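You operate a simulated robot arm through the tools that you are given. There is no shell and no other tool. Be economical: measure what you need, move in short steps, check, and stop when the job is done.

The job below is to be done with a simulated two-armed robot. You get a single attempt, and the scene is never put back.

JOB
On the top of the side table, fold the blue cloth in half.

The check looks at the end state, three seconds after you hand in, the way a careful person would. Anything else that was tipped, shoved, dropped, spilled or broken makes it a failure. Flat cloth is picked up by pressing the open fingertips on it (5 to 10 N) and closing them slowly along it; thin cloth reads only 2 to 8 mm in the jaws.

ROBOT AND FRAMES
Two 7-joint arms with two-finger parallel grippers on one trunk, on a base that drives. Base frame: it is fixed to the floor where the robot stands at the start and does not move with it; the origin is under the middle of the robot, x ahead of it, y to its left, z up; the surface under the hand at the start is at about z = 750. Readings come in mm, degrees, newtons and seconds.
The left shoulder is at the start at [62, 259, 1062], the right one opposite. With the tool pointing down near the work surface each hand reaches from about 380 to 860 mm from the robot's upright axis, wherever it stands, measured 20 degrees to its own side. Places, roughly: top of the side table [600, 300, 800]. Payload 3.43 kg a hand.
Tool frame (each hand has its own): the origin (TCP) lies between the finger pads and is the grasp point; the fingertips stand 34 mm ahead of it; z points along the fingers, y is the line along which they close. The gripper opens to 128 mm. The fingers are 24 mm wide and 12 mm thick; the gripper's body (48 by 130 mm) begins 96 mm behind the TCP.
Orientation is that of the tool frame in the base frame, as a unit quaternion [w, x, y, z]. With the fingers straight down and closing along the base's y, the tool's x points along the base's -x, its y along +y and its z along -z.

CONTROLS
- The arms move only by the tool play_rows. It takes "left_steps", "right_steps" or both (then of equal length, played together; a hand with none holds still); each is a list of rows, each an object (a shift or turn left out is 0, a gripper value left out holds the last) with "rotation": the turn, a rotation vector about the tool's x, y, z in degrees, a list of three; "linear": the shift along the tool's x, y, z in mm, a list of three; "jaw": the opening, from 0 (shut) to 1 (fully open). In form: [{"rotation": [wx, wy, wz], "linear": [dx, dy, dz], "jaw": jaw}, ...]. A call has 1 to 12 rows; each row is the pose to reach, as a shift and turn from the pose commanded when the call began, along the tool's axes at that moment. Each row takes 0.2 s and may step no farther than 50 mm and 8.6 degrees from the row before; otherwise, or with a gripper value out of range, the whole call is refused. A pose out of reach is approached as far as the arm can. The call stops where the force on the tool passes 40 N (or 10 N more than at its start, if that is more) or the arm is blocked; 0.2 s more then pass. Each finger travels about 153 mm/s and halts on what it meets, pressing with about 28 N; the grip force reading is that of the motor and also rises with nothing between the fingers. The clock runs only during rows and for 0.2 s after the last one: add rows that repeat a pose to give the fingers time. It gives the time, the measured TCP pose, the force on the tool (base axes), the opening and the grip force at its end, in the units of the frame above (readings bear some noise), with the torque about the TCP (base axes, N m) and any sound that the robot's microphone picked up.
- Cameras (640 x 400 px; columns grow to the right, rows downward): "scene" is now at [121.2, 91.1, 1300.9]; the picture's right is [-0.40, -0.92, 0.08], its down [-0.60, 0.20, -0.77] and it looks along [0.69, -0.35, -0.63] (base axes); focal length 277 px, centre (320, 200). "left" rides on the left gripper at [76, 11, -160] in its tool frame; the picture's right is [-0.15, 0.99, 0.00], its down [-0.88, -0.13, -0.46] and it looks along [-0.45, -0.07, 0.89] (tool axes); focal length 234 px, centre (320, 200). "right" rides on the right gripper at [76, -11, -160] in its tool frame; the picture's right is [0.15, 0.99, 0.00], its down [-0.88, 0.13, -0.46] and it looks along [-0.45, 0.07, 0.89] (tool axes); focal length 234 px, centre (320, 200). There is no depth. A picture from a camera that has moved, and an enlarged one, comes with that camera's place and axes in the base frame and with its lens. The place of the scene camera against the robot may be out by one fixed shift of up to 12 mm in any direction.
- get_image(camera): a new picture of that camera. It takes no simulated time.
- slide_trunk(by): slides the trunk up (or, below 0, down) by that many mm; the arms and the scene camera ride with it, the base frame stays. It gives what a move gives, with no picture.
- base_move(legs): drives the robot by 1 to 6 legs, each [ahead, left, turn to the left] in mm, mm and degrees, along the robot's own axes; the way and the turn of a leg run together, so that a leg with both is an arc; at most 1500 mm and 180 degrees a leg. The arms and the cameras ride along, it lands a little off, and it stops where it bumps. It gives what a move gives.
- turn_head(pan, tilt): turns the head with the scene camera to pan (to the left, within 86 degrees either way) and tilt (down, from -29 to 69), counted from straight ahead of the robot. It gives what a move gives.
- inspect(camera, box): a new picture of the part [left, top, right, bottom] of that camera's present view, enlarged. It takes no simulated time.
- hand_in(): hands the job in; it is judged then, once.

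Work in short steps. Places have to be worked out from the pictures, the camera data and where the tool is seen: move nearer, look again, correct. Check each grasp and each placing, and mend what went wrong. You have 120 turns and 100 pictures in all, those below and enlarged ones among them. Open the grippers and draw the arms clear of the work before you hand the job in, unless the task says otherwise; then end with one line.

The tools are called as name(argument=value, ...) on one line, values as JSON. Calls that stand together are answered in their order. play_rows: Moves the arms, as the interface text tells. Its arguments: {"type":"object","properties":{"left_steps":{"type":"array","items":{"type":"object","properties":{"rotation":{"type":"array","items":{"type":"number"}},"linear":{"type":"array","items":{"type":"number"}},"jaw":{"type":"number"}}}},"right_steps":{"type":"array","items":{"type":"object","properties":{"rotation":{"type":"array","items":{"type":"number"}},"linear":{"type":"array","items":{"type":"number"}},"jaw":{"type":"number"}}}}},"required":[]} The other tools are called the same way: slide_trunk (by) slides the trunk up or down; base_move (legs) drives the base; turn_head (pan, tilt) turns the head that bears the scene camera; get_image (camera) takes a picture; inspect (camera, box) takes an enlarged picture of a part of a camera's view; hand_in () hands the job in.

At the start:

```text
clock: 0.0
left_tool_pos: [506.3, 58.3, 920.1]
left_ee_rot: [0.007, 0.006, 1.0, -0.011]
left_wrist_force: [1.3, 0.3, -1.4]
left_torque: [0.06, 0.01, 0.0]
left_opening: 127.8
left_grip_force: 0.0
right_tool_pos: [392.6, -285.7, 932.1]
right_ee_rot: [0.012, 0.031, 0.999, -0.017]
right_wrist_force: [0.4, -0.3, 0.5]
right_torque: [0.0, 0.0, 0.01]
right_opening: 128.2
right_grip_force: 0.2
trunk travel left (down, up): [-550.0, 390.0]
robot x, y, heading: [-7.2, 8.5, -0.7]
head pan, tilt: [-22.5, 41.3]
```

scene: 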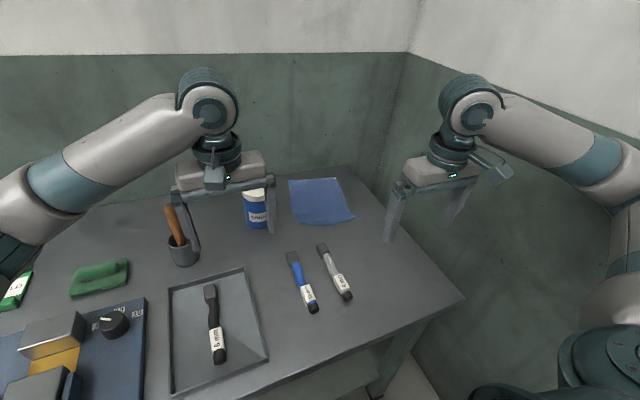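
right: 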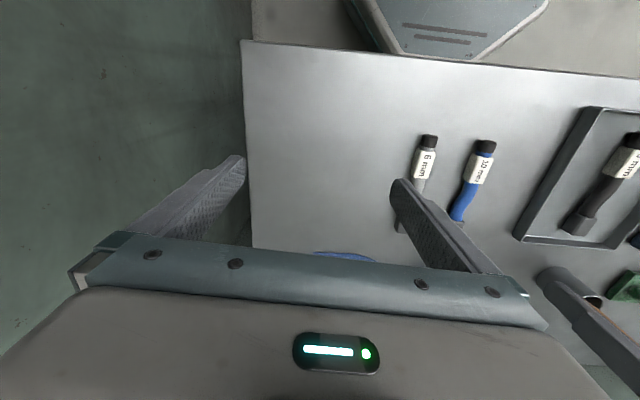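
left: 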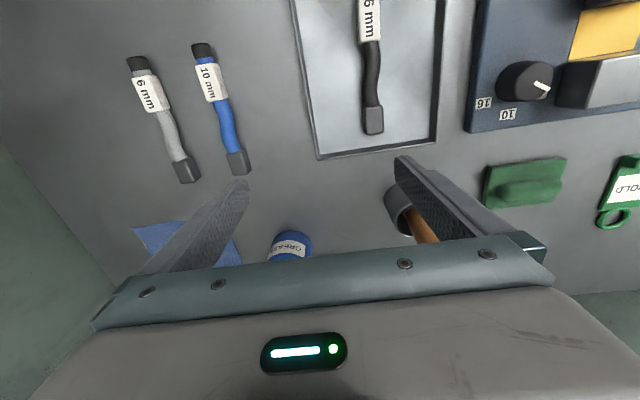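

The present view shows a blue cloth near [720,-215]. The side table is said to be around [600,300], so I look left first.

turn_head(pan=25, tilt=41)

get_image(camera="scene")

```text
clock: 1.1
left_tool_pos: [514.8, 37.5, 913.7]
left_ee_rot: [0.008, -0.01, 1.0, 0.019]
left_wrist_force: [-0.3, 0.0, 1.0]
left_torque: [0.0, -0.02, -0.02]
left_opening: 127.8
left_grip_force: 0.0
right_tool_pos: [417.9, -307.3, 908.8]
right_ee_rot: [0.016, 0.032, 0.999, 0.001]
right_wrist_force: [0.2, 0.7, -0.1]
right_torque: [0.0, -0.03, -0.02]
right_opening: 127.8
right_grip_force: 0.1
trunk travel left (down, up): [-550.0, 390.0]
robot x, y, heading: [8.2, 22.6, 1.2]
head pan, tilt: [25.0, 41.0]
```

```text
96 pictures are left
camera scene: at [128.1, 169.6, 1294.9], right [0.44, -0.89, 0.07], down [-0.58, -0.35, -0.73], along [0.68, 0.28, -0.68], focal length 277 px, centre (320, 200)
```

scene: 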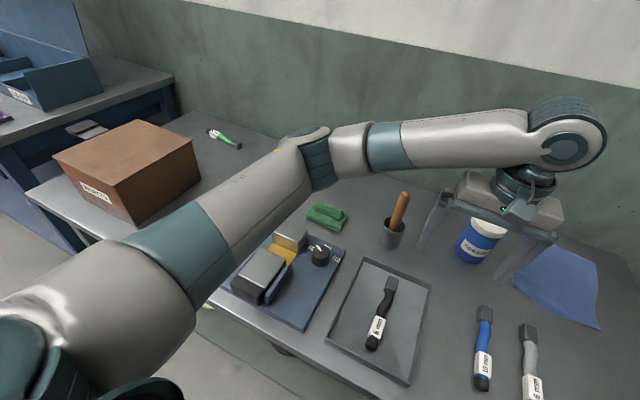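

The table ahead runs on to the left beyond the box, which fits a centre at y=300. I check farther left for another cloth, and read the arms again, since the readings shifted.

turn_head(pan=70, tilt=35)

get_image(camera="scene")

turn_head(pan=-22, tilt=45)

get_image(camera="scene")

```text
clock: 2.3
left_tool_pos: [514.5, 38.5, 913.5]
left_ee_rot: [0.008, -0.013, 1.0, 0.019]
left_wrist_force: [0.2, 0.1, -0.5]
left_torque: [0.02, 0.0, -0.03]
left_opening: 127.8
left_grip_force: 0.2
right_tool_pos: [418.9, -307.3, 907.6]
right_ee_rot: [0.015, 0.032, 0.999, 0.001]
right_wrist_force: [-0.6, -0.4, 0.4]
right_torque: [0.01, 0.0, 0.02]
right_opening: 127.8
right_grip_force: 0.0
trunk travel left (down, up): [-550.0, 390.0]
robot x, y, heading: [4.7, 23.6, 1.4]
head pan, tilt: [70.0, 35.0]
```

```text
95 pictures are left
camera scene: at [81.3, 216.4, 1300.1], right [0.95, -0.32, 0.03], down [-0.18, -0.61, -0.77], along [0.27, 0.73, -0.63], focal length 277 px, centre (320, 200)
```

scene: 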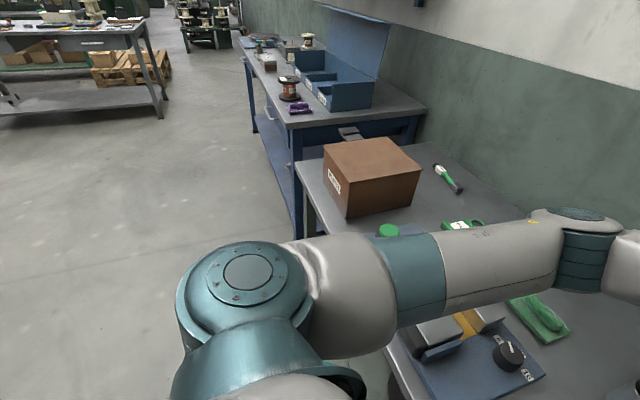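

```text
clock: 3.9
left_tool_pos: [515.8, 37.4, 912.5]
left_ee_rot: [0.01, -0.013, 1.0, 0.02]
left_wrist_force: [-0.8, 0.3, -0.6]
left_torque: [-0.03, 0.02, -0.01]
left_opening: 127.9
left_grip_force: 0.1
right_tool_pos: [419.0, -307.9, 908.7]
right_ee_rot: [0.016, 0.032, 0.999, 0.0]
right_wrist_force: [-0.3, -0.4, 0.3]
right_torque: [-0.01, -0.01, -0.04]
right_opening: 128.4
right_grip_force: 0.0
trunk travel left (down, up): [-550.0, 390.0]
robot x, y, heading: [2.1, 23.4, 0.7]
head pan, tilt: [-22.0, 45.0]
```

```text
94 pictures are left
camera scene: at [129.4, 103.6, 1294.7], right [-0.35, -0.93, 0.07], down [-0.66, 0.19, -0.73], along [0.67, -0.31, -0.68], focal length 277 px, centre (320, 200)
```

scene: 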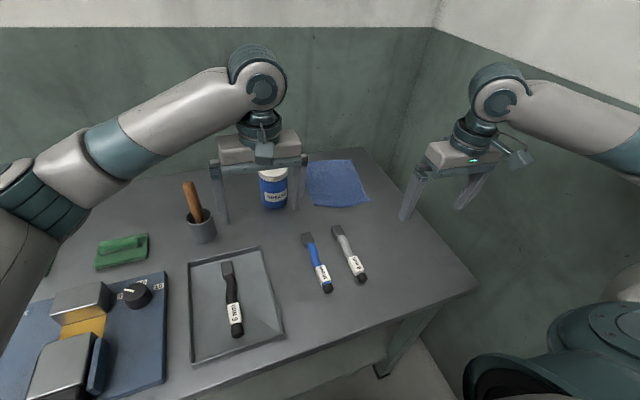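

Only one blue cloth, on this table. I zoom on it to measure its corners.

inspect(camera="scene", box=[230, 130, 400, 236])

```text
3.76 times, centred on (315, 183) of scene
camera zoom: at [129.4, 103.6, 1294.7], right [-0.35, -0.93, 0.07], down [-0.66, 0.19, -0.73], along [0.67, -0.31, -0.68], focal length 1043 px, centre (339, 264)
```

zoom: 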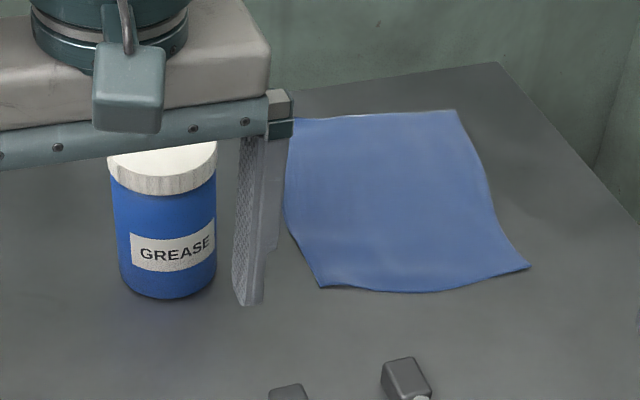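

Cloth estimated at corners A(860,-171), B(833,-324), C(622,-287), D(647,-122): about 160 x 215 mm. The far edge is at the limit of reach, so I check how close the robot may drive and where the right wall is.

turn_head(pan=0, tilt=69)

get_image(camera="scene")

turn_head(pan=-75, tilt=40)

get_image(camera="scene")

```text
clock: 4.8
left_tool_pos: [515.6, 37.7, 914.6]
left_ee_rot: [0.01, -0.012, 1.0, 0.019]
left_wrist_force: [0.2, -0.5, 0.3]
left_torque: [0.0, -0.01, 0.01]
left_opening: 127.8
left_grip_force: 0.0
right_tool_pos: [420.3, -309.4, 907.7]
right_ee_rot: [0.015, 0.033, 0.999, -0.002]
right_wrist_force: [0.0, 0.0, -0.7]
right_torque: [0.0, 0.0, -0.02]
right_opening: 128.1
right_grip_force: 0.0
trunk travel left (down, up): [-550.0, 390.0]
robot x, y, heading: [5.6, 21.1, 1.4]
head pan, tilt: [0.0, 68.8]
```

```text
92 pictures are left
camera scene: at [109.6, 131.2, 1263.5], right [0.02, -1.0, 0.08], down [-0.93, -0.05, -0.37], along [0.37, -0.07, -0.93], focal length 277 px, centre (320, 200)
```

scene: 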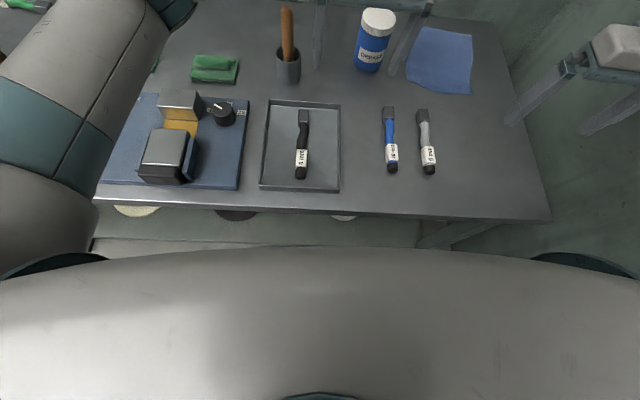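

```text
clock: 6.3
left_tool_pos: [516.0, 37.1, 913.4]
left_ee_rot: [0.009, -0.014, 1.0, 0.019]
left_wrist_force: [-0.9, -0.1, 0.4]
left_torque: [0.02, -0.04, 0.0]
left_opening: 127.9
left_grip_force: 0.1
right_tool_pos: [419.7, -309.2, 909.0]
right_ee_rot: [0.015, 0.033, 0.999, -0.001]
right_wrist_force: [-0.2, 0.4, 0.1]
right_torque: [0.01, 0.05, 0.0]
right_opening: 128.0
right_grip_force: 0.1
trunk travel left (down, up): [-550.0, 390.0]
robot x, y, heading: [7.9, 19.3, 1.4]
head pan, tilt: [-75.0, 40.0]
```

```text
91 pictures are left
camera scene: at [77.8, 51.6, 1306.0], right [-0.96, -0.28, 0.02], down [-0.18, 0.55, -0.81], along [0.22, -0.78, -0.58], focal length 277 px, centre (320, 200)
```

scene: 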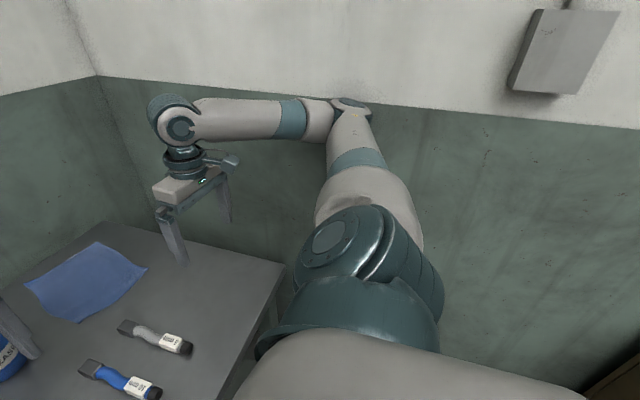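

Cloth estimate is consistent from a second view. I'll raise both hands and bring the right one inward, before turning the robot toward the cloth.

play_rows(left_steps=[{"linear": [0, 10, -25]}, {"linear": [0, 30, -55]}, {"linear": [0, 55, -80]}, {"linear": [0, 80, -100]}, {"linear": [0, 100, -110]}], right_steps=[{"linear": [-15, 25, -25]}, {"linear": [-30, 50, -50]}, {"linear": [-45, 75, -75]}, {"linear": [-60, 100, -95]}, {"linear": [-80, 130, -110]}])

base_move(legs=[[0, 0, -9]])

turn_head(pan=-10, tilt=55)

get_image(camera="scene")

```text
clock: 6.6
left_tool_pos: [522.8, 3.7, 913.7]
left_ee_rot: [0.01, -0.022, 0.998, 0.053]
left_wrist_force: [1.9, 2.3, -0.3]
left_torque: [-0.23, 0.23, 0.03]
left_opening: 128.0
left_grip_force: 0.1
right_tool_pos: [432.1, -352.1, 896.3]
right_ee_rot: [0.01, 0.063, 0.998, 0.003]
right_wrist_force: [0.3, 0.1, -0.6]
right_torque: [0.05, 0.03, -0.02]
right_opening: 128.2
right_grip_force: 0.1
trunk travel left (down, up): [-550.0, 390.0]
robot x, y, heading: [13.3, 31.6, 2.2]
head pan, tilt: [-75.0, 40.0]
stopped in row 1 (right hand): the arm was blocked; the commanded pose is now the measured one
```

```text
clock: 7.3
left_tool_pos: [537.6, -43.9, 895.8]
left_ee_rot: [0.014, -0.034, 0.994, 0.099]
left_wrist_force: [0.7, 1.0, -1.2]
left_torque: [-0.23, 0.17, 0.05]
left_opening: 127.7
left_grip_force: 0.0
right_tool_pos: [456.2, -415.0, 855.4]
right_ee_rot: [0.018, 0.055, 0.998, 0.031]
right_wrist_force: [-0.4, 0.0, 1.4]
right_torque: [0.0, -0.04, -0.02]
right_opening: 127.9
right_grip_force: 0.0
trunk travel left (down, up): [-550.0, 390.0]
robot x, y, heading: [26.3, 53.8, 3.3]
head pan, tilt: [-75.0, 40.0]
stopped in leg 1: the robot was blocked; the commanded pose is now the measured one
```

```text
clock: 8.7
left_tool_pos: [531.5, -45.6, 897.1]
left_ee_rot: [0.015, -0.034, 0.995, 0.096]
left_wrist_force: [0.3, 0.2, -0.4]
left_torque: [0.0, 0.0, -0.01]
left_opening: 128.1
left_grip_force: 0.0
right_tool_pos: [454.5, -410.9, 854.9]
right_ee_rot: [0.019, 0.052, 0.998, 0.031]
right_wrist_force: [0.4, -0.7, -0.1]
right_torque: [-0.01, 0.01, -0.01]
right_opening: 127.9
right_grip_force: 0.1
trunk travel left (down, up): [-550.0, 390.0]
robot x, y, heading: [18.7, 48.3, 3.4]
head pan, tilt: [-10.0, 55.0]
```

```text
90 pictures are left
camera scene: at [140.3, 130.7, 1278.7], right [-0.11, -0.99, 0.07], down [-0.81, 0.05, -0.58], along [0.57, -0.12, -0.81], focal length 277 px, centre (320, 200)
```

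scene: 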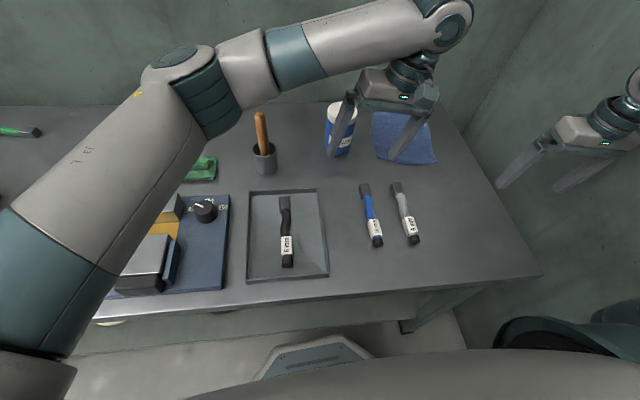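

The right elbow is evidently pressing on the right wall and pushing the robot. I first lift the left hand, then drive left, away from the wall.

play_rows(left_steps=[{"linear": [0, 0, -30]}, {"linear": [0, 0, -60]}, {"linear": [0, 0, -90]}, {"linear": [0, 0, -120]}])

base_move(legs=[[0, 120, 0]])

get_image(camera="scene")

```text
clock: 9.0
left_tool_pos: [538.6, -69.8, 896.4]
left_ee_rot: [0.015, -0.039, 0.992, 0.12]
left_wrist_force: [0.4, 1.6, -0.2]
left_torque: [-0.25, 0.18, 0.04]
left_opening: 127.9
left_grip_force: 0.0
right_tool_pos: [463.1, -444.8, 830.9]
right_ee_rot: [0.02, 0.053, 0.997, 0.043]
right_wrist_force: [-0.5, -0.3, 0.0]
right_torque: [0.0, -0.06, -0.02]
right_opening: 128.0
right_grip_force: 0.0
trunk travel left (down, up): [-550.0, 390.0]
robot x, y, heading: [24.6, 56.4, 4.1]
head pan, tilt: [-10.0, 55.0]
stopped in row 1 (right hand): the arm was blocked; the commanded pose is now the measured one
```

```text
clock: 10.3
left_tool_pos: [529.2, 11.8, 891.7]
left_ee_rot: [0.014, -0.03, 0.991, 0.128]
left_wrist_force: [0.0, 1.0, 0.9]
left_torque: [-0.03, -0.03, 0.0]
left_opening: 127.9
left_grip_force: 0.0
right_tool_pos: [450.5, -348.2, 814.9]
right_ee_rot: [0.015, 0.054, 0.996, 0.064]
right_wrist_force: [-0.7, 1.1, -0.6]
right_torque: [-0.03, -0.02, -0.01]
right_opening: 128.1
right_grip_force: 0.0
trunk travel left (down, up): [-550.0, 390.0]
robot x, y, heading: [13.5, 164.1, 3.5]
head pan, tilt: [-10.0, 55.0]
```

```text
89 pictures are left
camera scene: at [139.7, 166.7, 1273.8], right [-0.12, -0.99, 0.0], down [-0.81, 0.1, -0.57], along [0.57, -0.07, -0.82], focal length 277 px, centre (320, 200)
```

scene: 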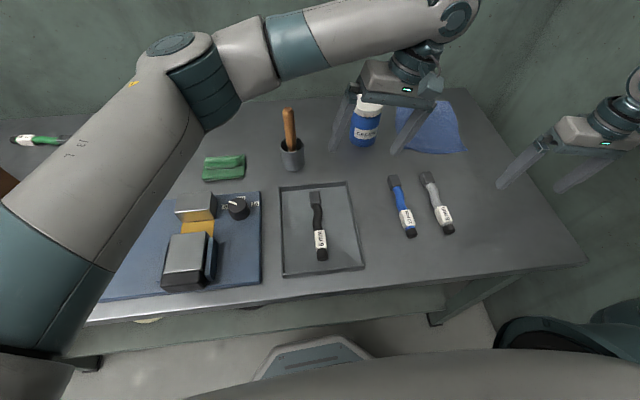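

The robot was leaning from wall contact; the picture's right axis now has zero z, so it's upright again. I retry lifting both hands and bringing the right inward.

play_rows(left_steps=[{"linear": [0, 0, -25]}, {"linear": [0, 0, -55]}, {"linear": [0, 0, -85]}, {"linear": [0, 0, -110]}], right_steps=[{"linear": [0, 0, -25]}, {"linear": [0, 0, -55]}, {"linear": [0, 15, -85]}, {"linear": [0, 40, -110]}])

turn_head(pan=-75, tilt=40)

get_image(camera="scene")

```text
clock: 11.3
left_tool_pos: [528.0, -18.1, 998.6]
left_ee_rot: [0.013, -0.029, 0.991, 0.13]
left_wrist_force: [0.3, -1.0, -0.5]
left_torque: [0.0, 0.02, 0.02]
left_opening: 128.1
left_grip_force: 0.1
right_tool_pos: [451.1, -324.6, 927.5]
right_ee_rot: [0.013, 0.054, 0.996, 0.064]
right_wrist_force: [-1.1, 0.2, 0.1]
right_torque: [0.0, -0.02, 0.06]
right_opening: 127.9
right_grip_force: 0.0
trunk travel left (down, up): [-550.0, 390.0]
robot x, y, heading: [12.7, 164.5, 3.3]
head pan, tilt: [-10.0, 55.0]
```

```text
clock: 12.6
left_tool_pos: [528.5, -17.7, 998.2]
left_ee_rot: [0.013, -0.03, 0.991, 0.129]
left_wrist_force: [-0.3, 0.5, -0.3]
left_torque: [0.0, -0.01, 0.0]
left_opening: 128.1
left_grip_force: 0.0
right_tool_pos: [452.0, -324.2, 927.7]
right_ee_rot: [0.014, 0.055, 0.996, 0.063]
right_wrist_force: [0.5, 0.2, 0.4]
right_torque: [0.03, 0.03, 0.02]
right_opening: 128.2
right_grip_force: 0.1
trunk travel left (down, up): [-550.0, 390.0]
robot x, y, heading: [13.8, 164.0, 3.4]
head pan, tilt: [-75.0, 40.0]
```

```text
88 pictures are left
camera scene: at [95.6, 92.9, 1294.4], right [-0.95, -0.31, 0.0], down [-0.2, 0.61, -0.77], along [0.24, -0.73, -0.64], focal length 277 px, centre (320, 200)
```

scene: 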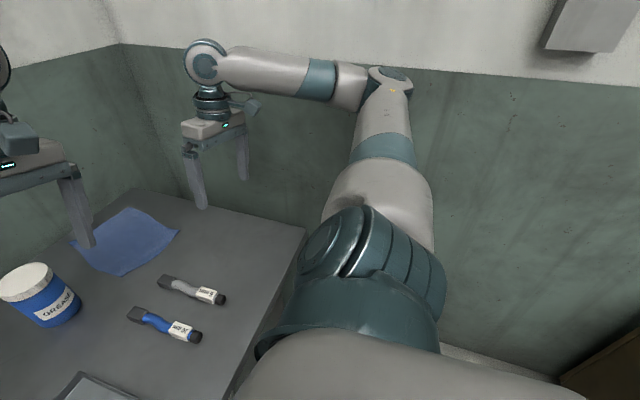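

I'm upright and clear of the wall by some 140 mm. I look down to see clearance between base and table before turning.

turn_head(pan=15, tilt=69)

get_image(camera="scene")

```text
clock: 14.3
left_tool_pos: [528.4, -17.9, 998.5]
left_ee_rot: [0.013, -0.03, 0.991, 0.129]
left_wrist_force: [0.2, 0.4, 0.2]
left_torque: [0.0, -0.02, -0.04]
left_opening: 128.2
left_grip_force: 0.1
right_tool_pos: [451.2, -323.7, 927.8]
right_ee_rot: [0.013, 0.054, 0.996, 0.064]
right_wrist_force: [0.3, -0.3, -0.4]
right_torque: [-0.01, 0.04, -0.03]
right_opening: 128.1
right_grip_force: 0.0
trunk travel left (down, up): [-550.0, 390.0]
robot x, y, heading: [12.2, 163.6, 3.4]
head pan, tilt: [15.0, 68.8]
```

```text
87 pictures are left
camera scene: at [122.2, 191.1, 1258.3], right [0.31, -0.95, 0.0], down [-0.89, -0.29, -0.36], along [0.34, 0.11, -0.93], focal length 277 px, centre (320, 200)
```

scene: 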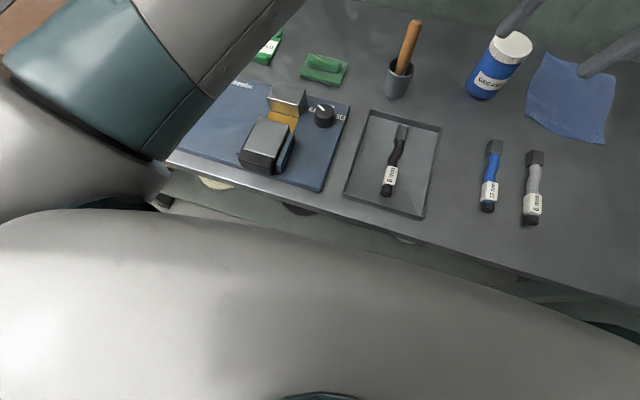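

Hands have tilted with the lean. I straighten both, shift the left hand left and the right hand inward, so they stay clear of each other and the wall when turning.

play_rows(left_steps=[{"linear": [0, 35, 9], "rotation": [4, 0, 0]}, {"linear": [0, 72, 19], "rotation": [8, 0, 0]}, {"linear": [0, 110, 28], "rotation": [12, 0, 0]}, {"linear": [0, 145, 38], "rotation": [14.8, 0, 0]}], right_steps=[{"linear": [0, 30, -5], "rotation": [3, 0, 0]}, {"linear": [0, 60, -10], "rotation": [6, 0, 0]}, {"linear": [0, 90, -15], "rotation": [7.3, 0, 0]}, {"linear": [0, 123, -20], "rotation": [7.3, 0, 0]}])

base_move(legs=[[0, 0, -12]])

```text
clock: 15.3
left_tool_pos: [519.4, 135.9, 999.6]
left_ee_rot: [0.017, -0.029, 0.999, 0.0]
left_wrist_force: [0.2, -0.1, -0.5]
left_torque: [-0.03, -0.02, -0.02]
left_opening: 127.8
left_grip_force: 0.0
right_tool_pos: [462.3, -203.8, 964.5]
right_ee_rot: [0.01, 0.055, 0.998, -0.002]
right_wrist_force: [-0.1, -0.3, 0.7]
right_torque: [-0.04, 0.01, -0.02]
right_opening: 128.0
right_grip_force: 0.1
trunk travel left (down, up): [-550.0, 390.0]
robot x, y, heading: [12.0, 160.2, 3.0]
head pan, tilt: [15.0, 68.8]
```

```text
clock: 16.4
left_tool_pos: [503.1, 30.6, 998.9]
left_ee_rot: [0.017, 0.073, 0.997, -0.001]
left_wrist_force: [0.3, -0.6, 0.0]
left_torque: [0.02, -0.02, 0.02]
left_opening: 127.9
left_grip_force: 0.2
right_tool_pos: [377.5, -290.7, 963.2]
right_ee_rot: [0.011, 0.156, 0.988, 0.0]
right_wrist_force: [0.0, -0.5, -0.1]
right_torque: [0.01, 0.02, 0.02]
right_opening: 127.9
right_grip_force: 0.0
trunk travel left (down, up): [-550.0, 390.0]
robot x, y, heading: [11.2, 164.1, -8.7]
head pan, tilt: [15.0, 68.8]
```

Turning worked. I turn 10° more and shift a little to the right, then look.

base_move(legs=[[0, 0, -10], [20, -60, 0]])

turn_head(pan=-5, tilt=50)

get_image(camera="scene")

```text
clock: 18.3
left_tool_pos: [473.0, -86.0, 1004.7]
left_ee_rot: [0.019, 0.16, 0.987, -0.011]
left_wrist_force: [0.6, -0.2, 0.6]
left_torque: [0.03, 0.02, -0.02]
left_opening: 128.1
left_grip_force: 0.1
right_tool_pos: [291.8, -378.4, 973.2]
right_ee_rot: [0.009, 0.241, 0.971, -0.007]
right_wrist_force: [-0.1, -0.6, -0.2]
right_torque: [0.02, -0.01, 0.01]
right_opening: 128.1
right_grip_force: 0.0
trunk travel left (down, up): [-550.0, 390.0]
robot x, y, heading: [16.0, 112.2, -18.3]
head pan, tilt: [15.0, 68.8]
stopped in leg 2: the robot was blocked; the commanded pose is now the measured one
```

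```text
clock: 19.1
left_tool_pos: [472.6, -83.6, 1005.0]
left_ee_rot: [0.019, 0.16, 0.987, -0.012]
left_wrist_force: [-0.3, 0.0, 0.4]
left_torque: [0.05, -0.03, -0.02]
left_opening: 128.2
left_grip_force: 0.0
right_tool_pos: [291.9, -378.9, 971.2]
right_ee_rot: [0.01, 0.239, 0.971, -0.009]
right_wrist_force: [0.5, 0.1, -1.2]
right_torque: [0.02, 0.01, -0.03]
right_opening: 128.1
right_grip_force: 0.1
trunk travel left (down, up): [-550.0, 390.0]
robot x, y, heading: [15.6, 112.9, -18.6]
head pan, tilt: [-5.0, 50.0]
```

```text
86 pictures are left
camera scene: at [134.6, 95.5, 1281.1], right [-0.4, -0.92, 0.02], down [-0.7, 0.29, -0.65], along [0.59, -0.27, -0.76], focal length 277 px, centre (320, 200)
```

scene: 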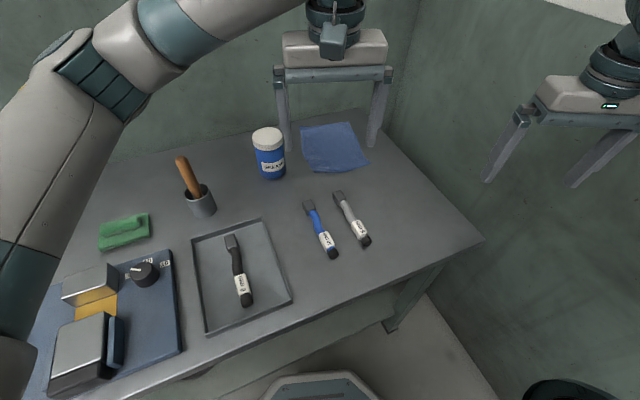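

Slight wall contact stopped me. I shift off the wall and ahead 60 mm; the base is low and fits under the table edge.

base_move(legs=[[0, 40, 0], [60, 0, 0]])

get_image(camera="scene")

```text
clock: 20.5
left_tool_pos: [500.1, -67.9, 998.0]
left_ee_rot: [0.016, 0.156, 0.988, -0.002]
left_wrist_force: [0.0, 0.7, -0.7]
left_torque: [0.06, 0.02, 0.01]
left_opening: 128.2
left_grip_force: 0.0
right_tool_pos: [323.5, -363.2, 958.6]
right_ee_rot: [0.005, 0.234, 0.972, 0.0]
right_wrist_force: [-0.1, -0.2, 0.2]
right_torque: [0.04, 0.04, -0.01]
right_opening: 128.1
right_grip_force: 0.0
trunk travel left (down, up): [-550.0, 390.0]
robot x, y, heading: [36.5, 142.0, -17.8]
head pan, tilt: [-5.0, 50.0]
stopped in leg 2: the robot was blocked; the commanded pose is now the measured one
```

```text
85 pictures are left
camera scene: at [161.9, 103.2, 1279.9], right [-0.39, -0.92, 0.0], down [-0.71, 0.3, -0.64], along [0.59, -0.25, -0.77], focal length 277 px, centre (320, 200)
```

scene: 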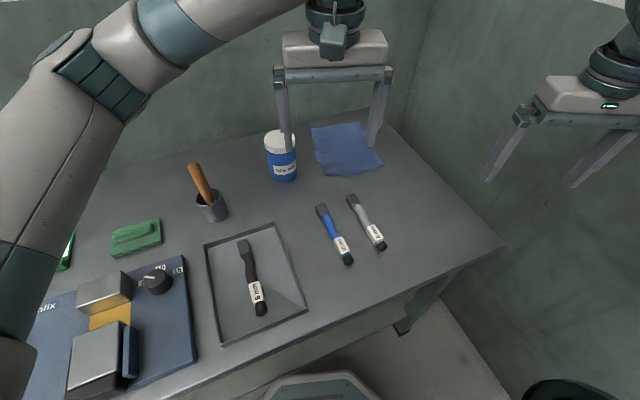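

A bump stops further advance; the robot is upright at (36,142). I bring the left hand, narrowly opened, above the near-left corner D to measure it with the hand camera; plan is to pinch the near corners along the near edge and carry it over to the far edge.

play_rows(left_steps=[{"linear": [-40, -7, 0], "rotation": [0, 0.5, -2], "jaw": 0.3}, {"linear": [-85, -14, 10], "rotation": [0, 1, -4]}, {"linear": [-125, -20, 30], "rotation": [0, 1.5, -5.5]}, {"linear": [-155, -25, 60], "rotation": [0, 1.8, -6.5]}, {"linear": [-165, -29, 90], "rotation": [0, 1.8, -6.5]}, {"linear": [-165, -29, 98], "rotation": [0, 1.8, -6.5]}])

get_image(camera="left")

get_image(camera="scene")

```text
clock: 21.9
left_tool_pos: [650.4, -147.6, 908.7]
left_ee_rot: [0.0, 0.1, 0.995, -0.002]
left_wrist_force: [-0.1, 1.1, -0.2]
left_torque: [0.03, 0.02, 0.02]
left_opening: 38.1
left_grip_force: 0.0
right_tool_pos: [322.0, -361.5, 962.3]
right_ee_rot: [0.005, 0.233, 0.972, 0.001]
right_wrist_force: [0.4, 0.2, 0.3]
right_torque: [-0.02, 0.0, -0.03]
right_opening: 128.0
right_grip_force: 0.1
trunk travel left (down, up): [-550.0, 390.0]
robot x, y, heading: [35.5, 143.8, -18.0]
head pan, tilt: [-5.0, 50.0]
```

```text
84 pictures are left
camera left: at [577.3, -122.5, 1067.5], right [0.34, 0.94, 0.0], down [0.84, -0.3, 0.46], along [0.43, -0.16, -0.89], focal length 234 px, centre (320, 200)
```

left: 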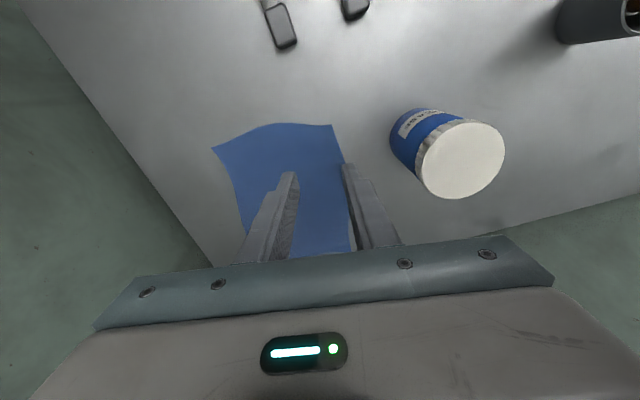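

```text
83 pictures are left
camera scene: at [160.0, 105.0, 1280.3], right [-0.39, -0.92, 0.0], down [-0.71, 0.3, -0.64], along [0.59, -0.25, -0.77], focal length 277 px, centre (320, 200)
```

scene: 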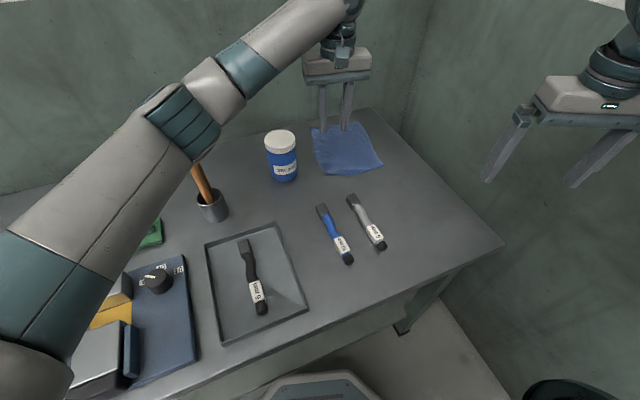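

From the hand camera: D≈(632,-127), C≈(605,-291), near edge 165 mm. I go to 32 mm in from D along the edge and 10 mm in from the edge, down to just above the cloth.

play_rows(left_steps=[{"linear": [5, -7, 30], "rotation": [0, 0, -1], "jaw": 0.25}, {"linear": [11.5, -15.6, 60], "rotation": [0, 0, -2]}, {"linear": [11.5, -15.6, 90], "rotation": [0, 0, -2]}, {"linear": [11.5, -15.6, 105], "rotation": [0, 0, -2]}, {"linear": [11.5, -15.6, 105], "rotation": [0, 0, -2]}])

get_image(camera="left")

inspect(camera="scene", box=[270, 90, 430, 190])

```text
clock: 23.1
left_tool_pos: [635.0, -159.4, 801.0]
left_ee_rot: [0.002, 0.082, 0.997, 0.0]
left_wrist_force: [1.6, -0.2, 0.6]
left_torque: [0.01, -0.01, 0.0]
left_opening: 32.0
left_grip_force: 0.1
right_tool_pos: [322.6, -360.1, 961.8]
right_ee_rot: [0.005, 0.234, 0.972, 0.001]
right_wrist_force: [-0.6, -0.5, -0.7]
right_torque: [-0.01, -0.02, -0.01]
right_opening: 128.0
right_grip_force: 0.1
trunk travel left (down, up): [-550.0, 390.0]
robot x, y, heading: [35.0, 141.8, -17.6]
head pan, tilt: [-5.0, 50.0]
```

```text
82 pictures are left
camera left: at [560.3, -135.8, 961.0], right [0.31, 0.95, 0.0], down [0.85, -0.27, 0.46], along [0.44, -0.14, -0.89], focal length 234 px, centre (320, 200)
```

left: 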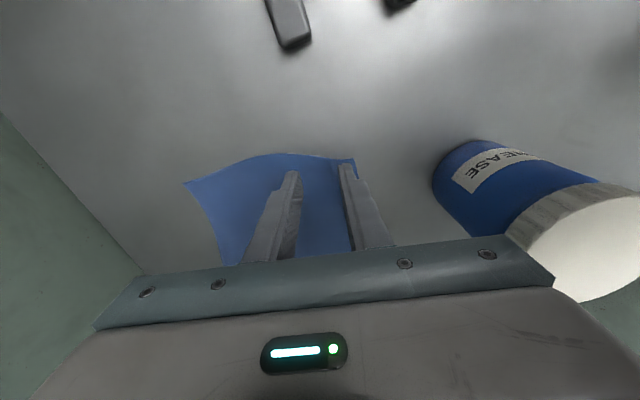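

```text
4.00 times, centred on (350, 140) of scene
camera zoom: at [160.0, 105.0, 1280.3], right [-0.39, -0.92, 0.0], down [-0.71, 0.3, -0.64], along [0.59, -0.25, -0.77], focal length 1108 px, centre (200, 440)
```

zoom: 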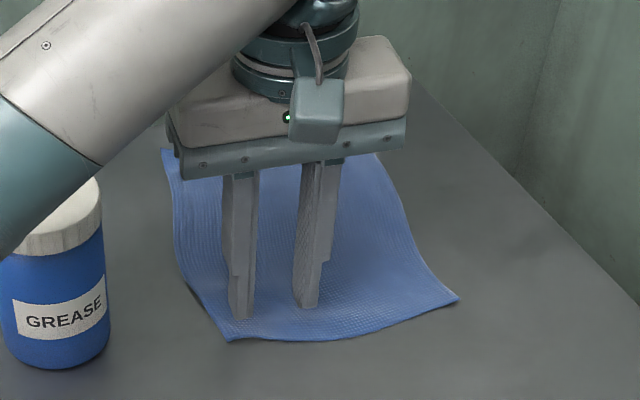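

Fingers align just inside the edge once lowered. I lower in small steps until contact.

play_rows(left_steps=[{"linear": [0, 0, 5]}, {"linear": [0, 0, 9]}, {"linear": [0, 0, 12]}, {"linear": [0, 0, 14]}, {"linear": [0, 0, 15]}])

```text
clock: 24.3
left_tool_pos: [633.8, -158.9, 785.9]
left_ee_rot: [0.001, 0.083, 0.997, 0.0]
left_wrist_force: [-0.5, 0.4, -0.7]
left_torque: [0.02, -0.03, 0.0]
left_opening: 31.8
left_grip_force: 0.1
right_tool_pos: [322.8, -361.7, 960.9]
right_ee_rot: [0.006, 0.235, 0.972, 0.001]
right_wrist_force: [0.8, 0.0, 0.0]
right_torque: [0.01, 0.02, 0.01]
right_opening: 128.2
right_grip_force: 0.0
trunk travel left (down, up): [-550.0, 390.0]
robot x, y, heading: [39.6, 141.9, -17.8]
head pan, tilt: [-5.0, 50.0]
```

No contact yet; slower steps down.

play_rows(left_steps=[{"linear": [0, 0, 1]}, {"linear": [0, 0, 2]}, {"linear": [0, 0, 3]}, {"linear": [0, 0, 3]}])

get_image(camera="left")

```text
clock: 25.3
left_tool_pos: [633.8, -160.1, 786.2]
left_ee_rot: [0.002, 0.082, 0.997, -0.001]
left_wrist_force: [1.4, -1.0, 10.8]
left_torque: [0.13, -0.08, 0.0]
left_opening: 31.9
left_grip_force: 0.2
right_tool_pos: [320.6, -361.8, 962.3]
right_ee_rot: [0.006, 0.234, 0.972, 0.0]
right_wrist_force: [-1.4, 0.2, -0.2]
right_torque: [-0.03, 0.01, 0.01]
right_opening: 128.0
right_grip_force: 0.2
trunk travel left (down, up): [-550.0, 390.0]
robot x, y, heading: [36.7, 140.8, -18.0]
head pan, tilt: [-5.0, 50.0]
```

```text
80 pictures are left
camera left: at [559.4, -136.7, 944.4], right [0.31, 0.95, 0.0], down [0.85, -0.27, 0.46], along [0.44, -0.14, -0.89], focal length 234 px, centre (320, 200)
```

left: 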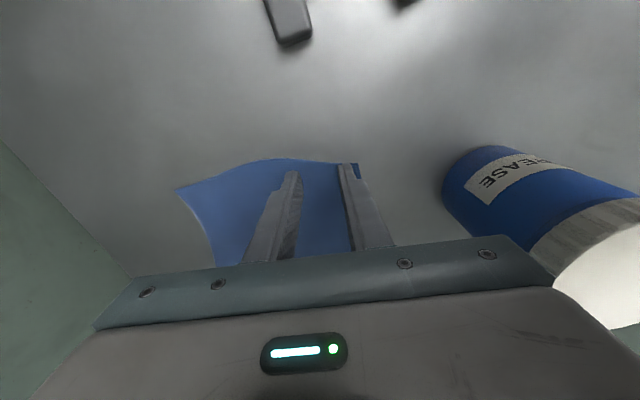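

Contact at 10.8 N. I ease half a millimetre and close slowly.

play_rows(left_steps=[{"linear": [0, 0, -0.6], "jaw": 0.25}, {"linear": [0, 0, -0.6], "jaw": 0.22}, {"linear": [0, 0, -0.6], "jaw": 0.19}, {"linear": [0, 0, -0.6], "jaw": 0.16}, {"linear": [0, 0, -0.6], "jaw": 0.13}, {"linear": [0, 0, -0.6], "jaw": 0.1}, {"linear": [0, 0, -0.6], "jaw": 0.07}, {"linear": [0, 0, -0.6], "jaw": 0.04}, {"linear": [0, 0, -0.6], "jaw": 0.02}, {"linear": [0, 0, -0.6], "jaw": 0}, {"linear": [0, 0, -0.6], "jaw": 0}])

get_image(camera="left")

inspect(camera="scene", box=[270, 90, 430, 190])

```text
clock: 27.7
left_tool_pos: [633.2, -159.8, 787.0]
left_ee_rot: [0.001, 0.082, 0.997, 0.0]
left_wrist_force: [0.1, 0.8, 15.4]
left_torque: [0.08, 0.09, -0.02]
left_opening: 6.2
left_grip_force: 27.5
right_tool_pos: [320.6, -361.3, 961.4]
right_ee_rot: [0.006, 0.234, 0.972, 0.001]
right_wrist_force: [0.1, 0.1, -0.3]
right_torque: [0.01, 0.0, 0.02]
right_opening: 128.0
right_grip_force: 0.0
trunk travel left (down, up): [-550.0, 390.0]
robot x, y, heading: [38.4, 143.7, -18.1]
head pan, tilt: [-5.0, 50.0]
```

```text
79 pictures are left
camera left: at [559.1, -136.6, 944.4], right [0.31, 0.95, 0.0], down [0.85, -0.27, 0.46], along [0.44, -0.14, -0.89], focal length 234 px, centre (320, 200)
```

left: 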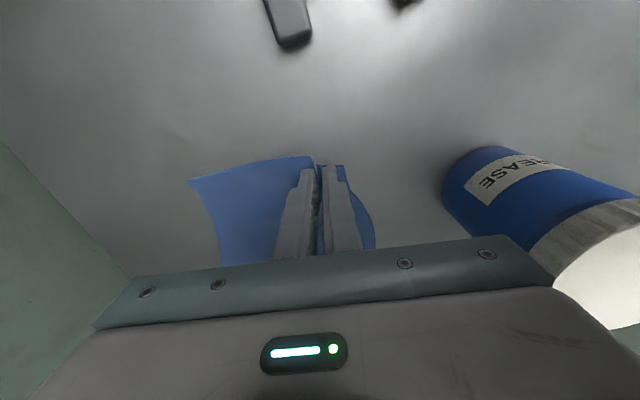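

```text
4.00 times, centred on (350, 140) of scene
camera zoom: at [158.4, 105.7, 1280.5], right [-0.39, -0.92, 0.0], down [-0.7, 0.3, -0.64], along [0.59, -0.25, -0.77], focal length 1108 px, centre (200, 440)
```

zoom: 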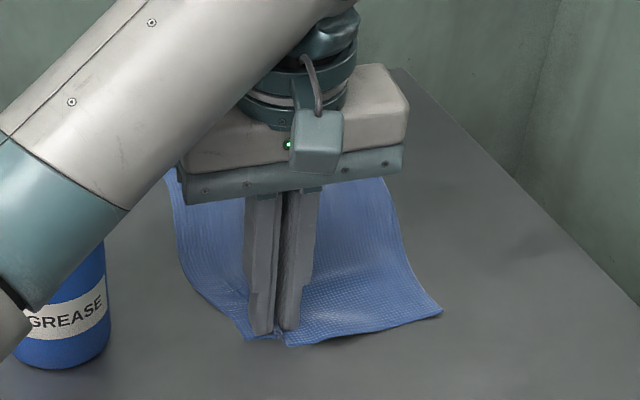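

Grip reads 6.2 mm — cloth is held. I lift this corner and move it forward 60 mm so the right hand has room at corner C.

play_rows(left_steps=[{"linear": [0, 0, -15], "jaw": 0}, {"linear": [-5, 0, -32]}, {"linear": [-20, 0, -48]}, {"linear": [-40, 0, -58]}, {"linear": [-60, 0, -60]}, {"linear": [-60, 0, -60]}])

inspect(camera="scene", box=[270, 90, 430, 190])

```text
clock: 29.1
left_tool_pos: [695.8, -170.0, 846.7]
left_ee_rot: [0.001, 0.082, 0.997, -0.001]
left_wrist_force: [0.4, -0.5, -0.6]
left_torque: [0.03, -0.02, 0.01]
left_opening: 6.0
left_grip_force: 28.0
right_tool_pos: [322.2, -361.6, 961.2]
right_ee_rot: [0.006, 0.234, 0.972, 0.0]
right_wrist_force: [0.3, -0.4, 0.3]
right_torque: [0.02, 0.0, -0.02]
right_opening: 127.9
right_grip_force: 0.1
trunk travel left (down, up): [-550.0, 390.0]
robot x, y, heading: [36.8, 137.1, -17.8]
head pan, tilt: [-5.0, 50.0]
```

```text
4.00 times, centred on (350, 140) of scene
camera zoom: at [159.8, 105.1, 1280.3], right [-0.39, -0.92, 0.0], down [-0.71, 0.3, -0.64], along [0.59, -0.25, -0.77], focal length 1108 px, centre (200, 440)
```

zoom: 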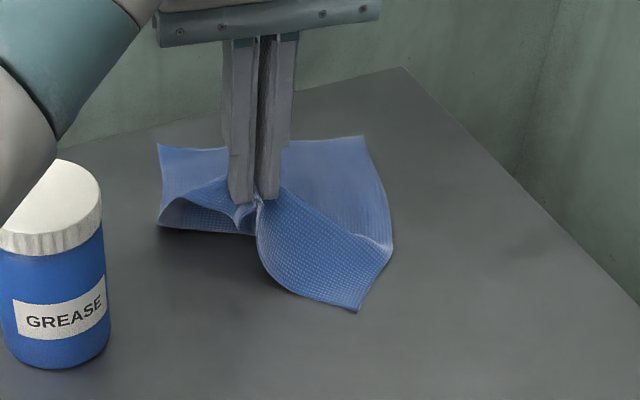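

Moving forward pulled C up too. I bring the left corner back close to where it was grasped, low, tilting the gripper outward 25° to leave room for the right hand.

play_rows(left_steps=[{"linear": [12, 2, 0], "rotation": [5, 0, 0]}, {"linear": [28, 5, 3], "rotation": [10, 0, 0]}, {"linear": [44, 8, 12], "rotation": [15, 0, 0]}, {"linear": [58, 11, 25], "rotation": [20, 0, 0]}, {"linear": [62, 14, 38], "rotation": [25, 0, 0]}, {"linear": [62, 14, 45], "rotation": [25, 0, 0]}, {"linear": [62, 14, 45], "rotation": [25, 0, 0]}])

inspect(camera="scene", box=[270, 90, 430, 190])

get_image(camera="left")

```text
clock: 30.7
left_tool_pos: [635.6, -144.5, 801.7]
left_ee_rot: [-0.015, 0.08, 0.973, -0.217]
left_wrist_force: [-2.1, 2.6, 25.5]
left_torque: [2.21, -0.86, 0.29]
left_opening: 5.6
left_grip_force: 27.7
right_tool_pos: [320.3, -360.4, 962.5]
right_ee_rot: [0.007, 0.234, 0.972, 0.001]
right_wrist_force: [-0.1, 0.6, -0.3]
right_torque: [-0.02, -0.01, 0.01]
right_opening: 128.2
right_grip_force: 0.1
trunk travel left (down, up): [-550.0, 390.0]
robot x, y, heading: [36.5, 142.3, -17.7]
head pan, tilt: [-5.0, 50.0]
```

```text
4.00 times, centred on (350, 140) of scene
camera zoom: at [157.2, 106.4, 1280.8], right [-0.39, -0.92, 0.0], down [-0.7, 0.3, -0.64], along [0.59, -0.25, -0.76], focal length 1108 px, centre (200, 440)
```

zoom: 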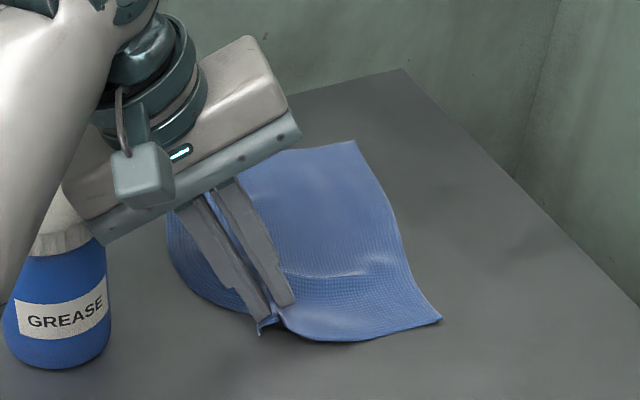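

```text
75 pictures are left
camera left: at [571.0, -55.8, 941.3], right [0.29, 0.86, -0.42], down [0.88, -0.07, 0.47], along [0.38, -0.51, -0.77], focal length 234 px, centre (320, 200)
```

left: 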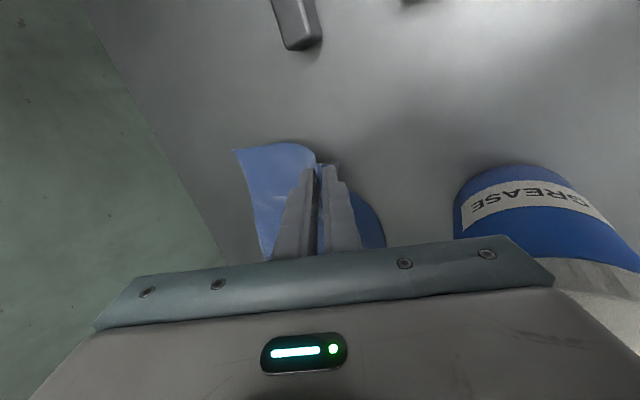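

A 25 N upward force with x-torque: the gripper's outer corner is resting on the grease can. I lift straight up at once.

play_rows(left_steps=[{"linear": [0, -5, -11]}, {"linear": [0, -10, -22]}])

inspect(camera="scene", box=[250, 90, 410, 190])

```text
clock: 31.3
left_tool_pos: [635.1, -146.6, 824.3]
left_ee_rot: [-0.017, 0.08, 0.973, -0.215]
left_wrist_force: [-0.5, 0.4, 0.3]
left_torque: [0.04, -0.02, 0.0]
left_opening: 5.9
left_grip_force: 28.1
right_tool_pos: [320.6, -362.2, 960.6]
right_ee_rot: [0.006, 0.234, 0.972, 0.0]
right_wrist_force: [-0.1, -0.4, 0.0]
right_torque: [0.03, -0.01, 0.01]
right_opening: 128.2
right_grip_force: 0.0
trunk travel left (down, up): [-550.0, 390.0]
robot x, y, heading: [37.2, 142.1, -17.9]
head pan, tilt: [-5.0, 50.0]
```

```text
4.00 times, centred on (330, 140) of scene
camera zoom: at [159.3, 105.0, 1280.2], right [-0.39, -0.92, 0.0], down [-0.71, 0.3, -0.64], along [0.59, -0.25, -0.77], focal length 1108 px, centre (280, 440)
```

zoom: 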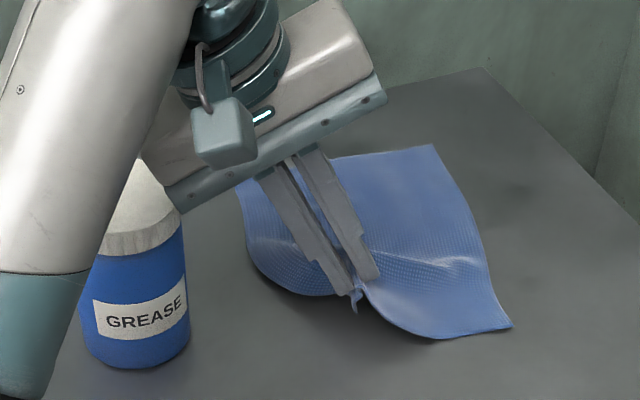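

The can is unmoved and force is gone. Now the right hand: yaw it about 57° so it pinches C diagonally (clear of the left gripper), and go above C for a look.

play_rows(right_steps=[{"linear": [-21, 24, 2], "rotation": [0, 0, -6], "jaw": 0.8}, {"linear": [-42, 47, 4], "rotation": [0, 0, -12], "jaw": 0.5}, {"linear": [-63, 71, 6], "rotation": [0, 0, -18], "jaw": 0.3}, {"linear": [-84, 95, 8], "rotation": [0, 0, -24], "jaw": 0.2}, {"linear": [-105, 118, 10], "rotation": [0, 0, -30]}, {"linear": [-126, 142, 12], "rotation": [0, 0, -36]}, {"linear": [-147, 166, 15], "rotation": [0, 0, -42]}, {"linear": [-168, 188, 25], "rotation": [0, 0, -48]}, {"linear": [-185, 205, 40], "rotation": [0, 0, -54]}, {"linear": [-192, 212, 55], "rotation": [0, 0, -57]}, {"linear": [-192, 212, 60], "rotation": [0, 0, -57]}])

get_image(camera="right")

get_image(camera="scene")

```text
clock: 33.7
left_tool_pos: [636.7, -147.1, 824.7]
left_ee_rot: [-0.017, 0.081, 0.973, -0.217]
left_wrist_force: [0.7, 0.1, 0.3]
left_torque: [0.01, 0.04, -0.01]
left_opening: 5.6
left_grip_force: 28.0
right_tool_pos: [589.6, -261.0, 902.2]
right_ee_rot: [0.006, -0.258, 0.966, -0.003]
right_wrist_force: [0.0, 0.9, 0.0]
right_torque: [-0.01, -0.01, -0.01]
right_opening: 25.6
right_grip_force: 0.3
trunk travel left (down, up): [-550.0, 390.0]
robot x, y, heading: [34.4, 144.5, -18.0]
head pan, tilt: [-5.0, 50.0]
```

```text
73 pictures are left
camera right: at [526.3, -309.1, 1060.5], right [-0.62, 0.78, -0.01], down [0.69, 0.55, 0.46], along [0.37, 0.28, -0.89], focal length 234 px, centre (320, 200)
```

right: 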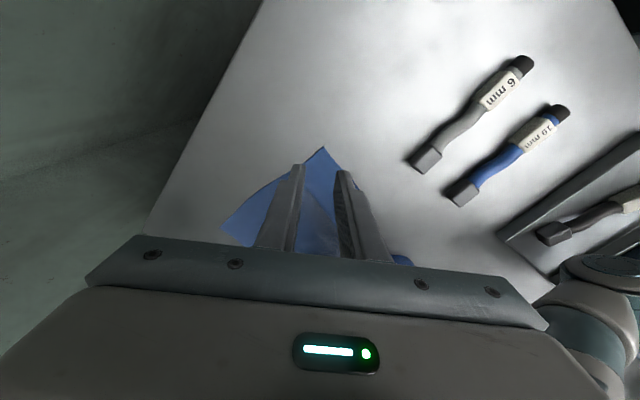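

```text
72 pictures are left
camera scene: at [160.0, 105.0, 1280.3], right [-0.39, -0.92, 0.0], down [-0.71, 0.3, -0.64], along [0.59, -0.25, -0.77], focal length 277 px, centre (320, 200)
```

scene: 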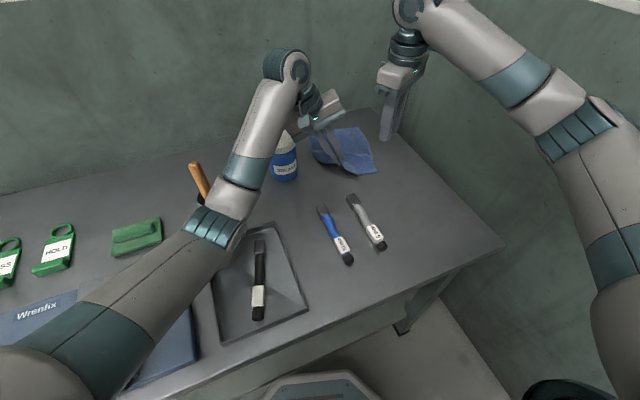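

C is at about (591,-256) in the right camera, and its bisector matches the tool. I move 20 mm in along the bisector and down close to the cloth.

play_rows(right_steps=[{"linear": [-12, 2, 30]}, {"linear": [-23.4, 3.8, 60]}, {"linear": [-23.4, 3.8, 90]}, {"linear": [-23.4, 3.8, 106]}, {"linear": [-23.4, 3.8, 108]}])

get_image(camera="right")

inspect(camera="scene", box=[270, 90, 430, 190])

```text
clock: 34.9
left_tool_pos: [635.4, -146.6, 823.2]
left_ee_rot: [-0.017, 0.081, 0.973, -0.216]
left_wrist_force: [-0.5, -0.2, 0.8]
left_torque: [0.02, 0.0, 0.02]
left_opening: 5.8
left_grip_force: 27.5
right_tool_pos: [610.0, -246.6, 793.6]
right_ee_rot: [0.005, -0.256, 0.967, -0.002]
right_wrist_force: [0.8, -0.2, -0.2]
right_torque: [0.06, -0.01, 0.02]
right_opening: 25.7
right_grip_force: 0.0
trunk travel left (down, up): [-550.0, 390.0]
robot x, y, heading: [35.4, 143.0, -17.7]
head pan, tilt: [-5.0, 50.0]
```

```text
71 pictures are left
camera right: at [546.9, -294.0, 951.3], right [-0.62, 0.79, -0.01], down [0.69, 0.55, 0.46], along [0.37, 0.28, -0.89], focal length 234 px, centre (320, 200)
```

right: 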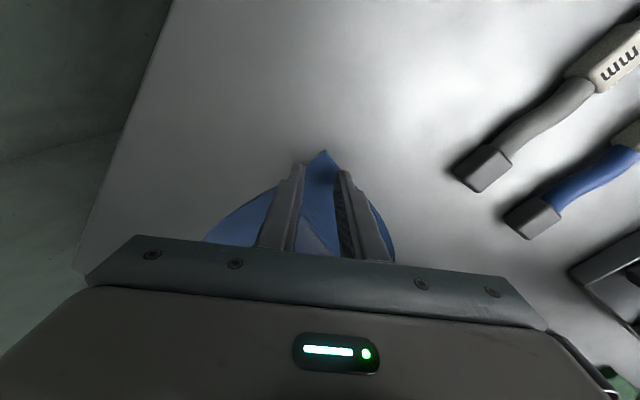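

```text
4.00 times, centred on (350, 140) of scene
camera zoom: at [160.0, 104.9, 1280.3], right [-0.39, -0.92, 0.0], down [-0.71, 0.3, -0.64], along [0.59, -0.25, -0.77], focal length 1108 px, centre (200, 440)
```

zoom: 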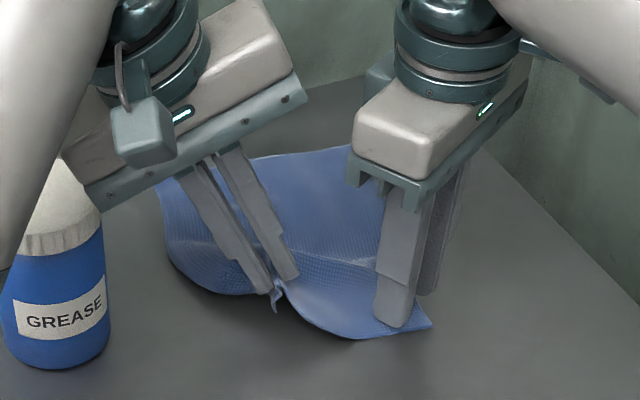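

Well placed over the corner. Lower to contact.

play_rows(right_steps=[{"linear": [0, 0, 4]}, {"linear": [0, 0, 6]}, {"linear": [0, 0, 8]}, {"linear": [0, 0, 9.5]}, {"linear": [0, 0, 9.5]}])

```text
clock: 36.1
left_tool_pos: [635.7, -145.0, 824.0]
left_ee_rot: [-0.017, 0.08, 0.973, -0.216]
left_wrist_force: [0.8, 0.2, 0.2]
left_torque: [-0.02, 0.03, -0.04]
left_opening: 5.6
left_grip_force: 27.8
right_tool_pos: [609.3, -245.9, 786.3]
right_ee_rot: [0.005, -0.258, 0.966, -0.003]
right_wrist_force: [0.1, -0.5, 2.9]
right_torque: [0.02, -0.01, 0.02]
right_opening: 25.5
right_grip_force: 0.1
trunk travel left (down, up): [-550.0, 390.0]
robot x, y, heading: [39.0, 141.5, -17.8]
head pan, tilt: [-5.0, 50.0]
```

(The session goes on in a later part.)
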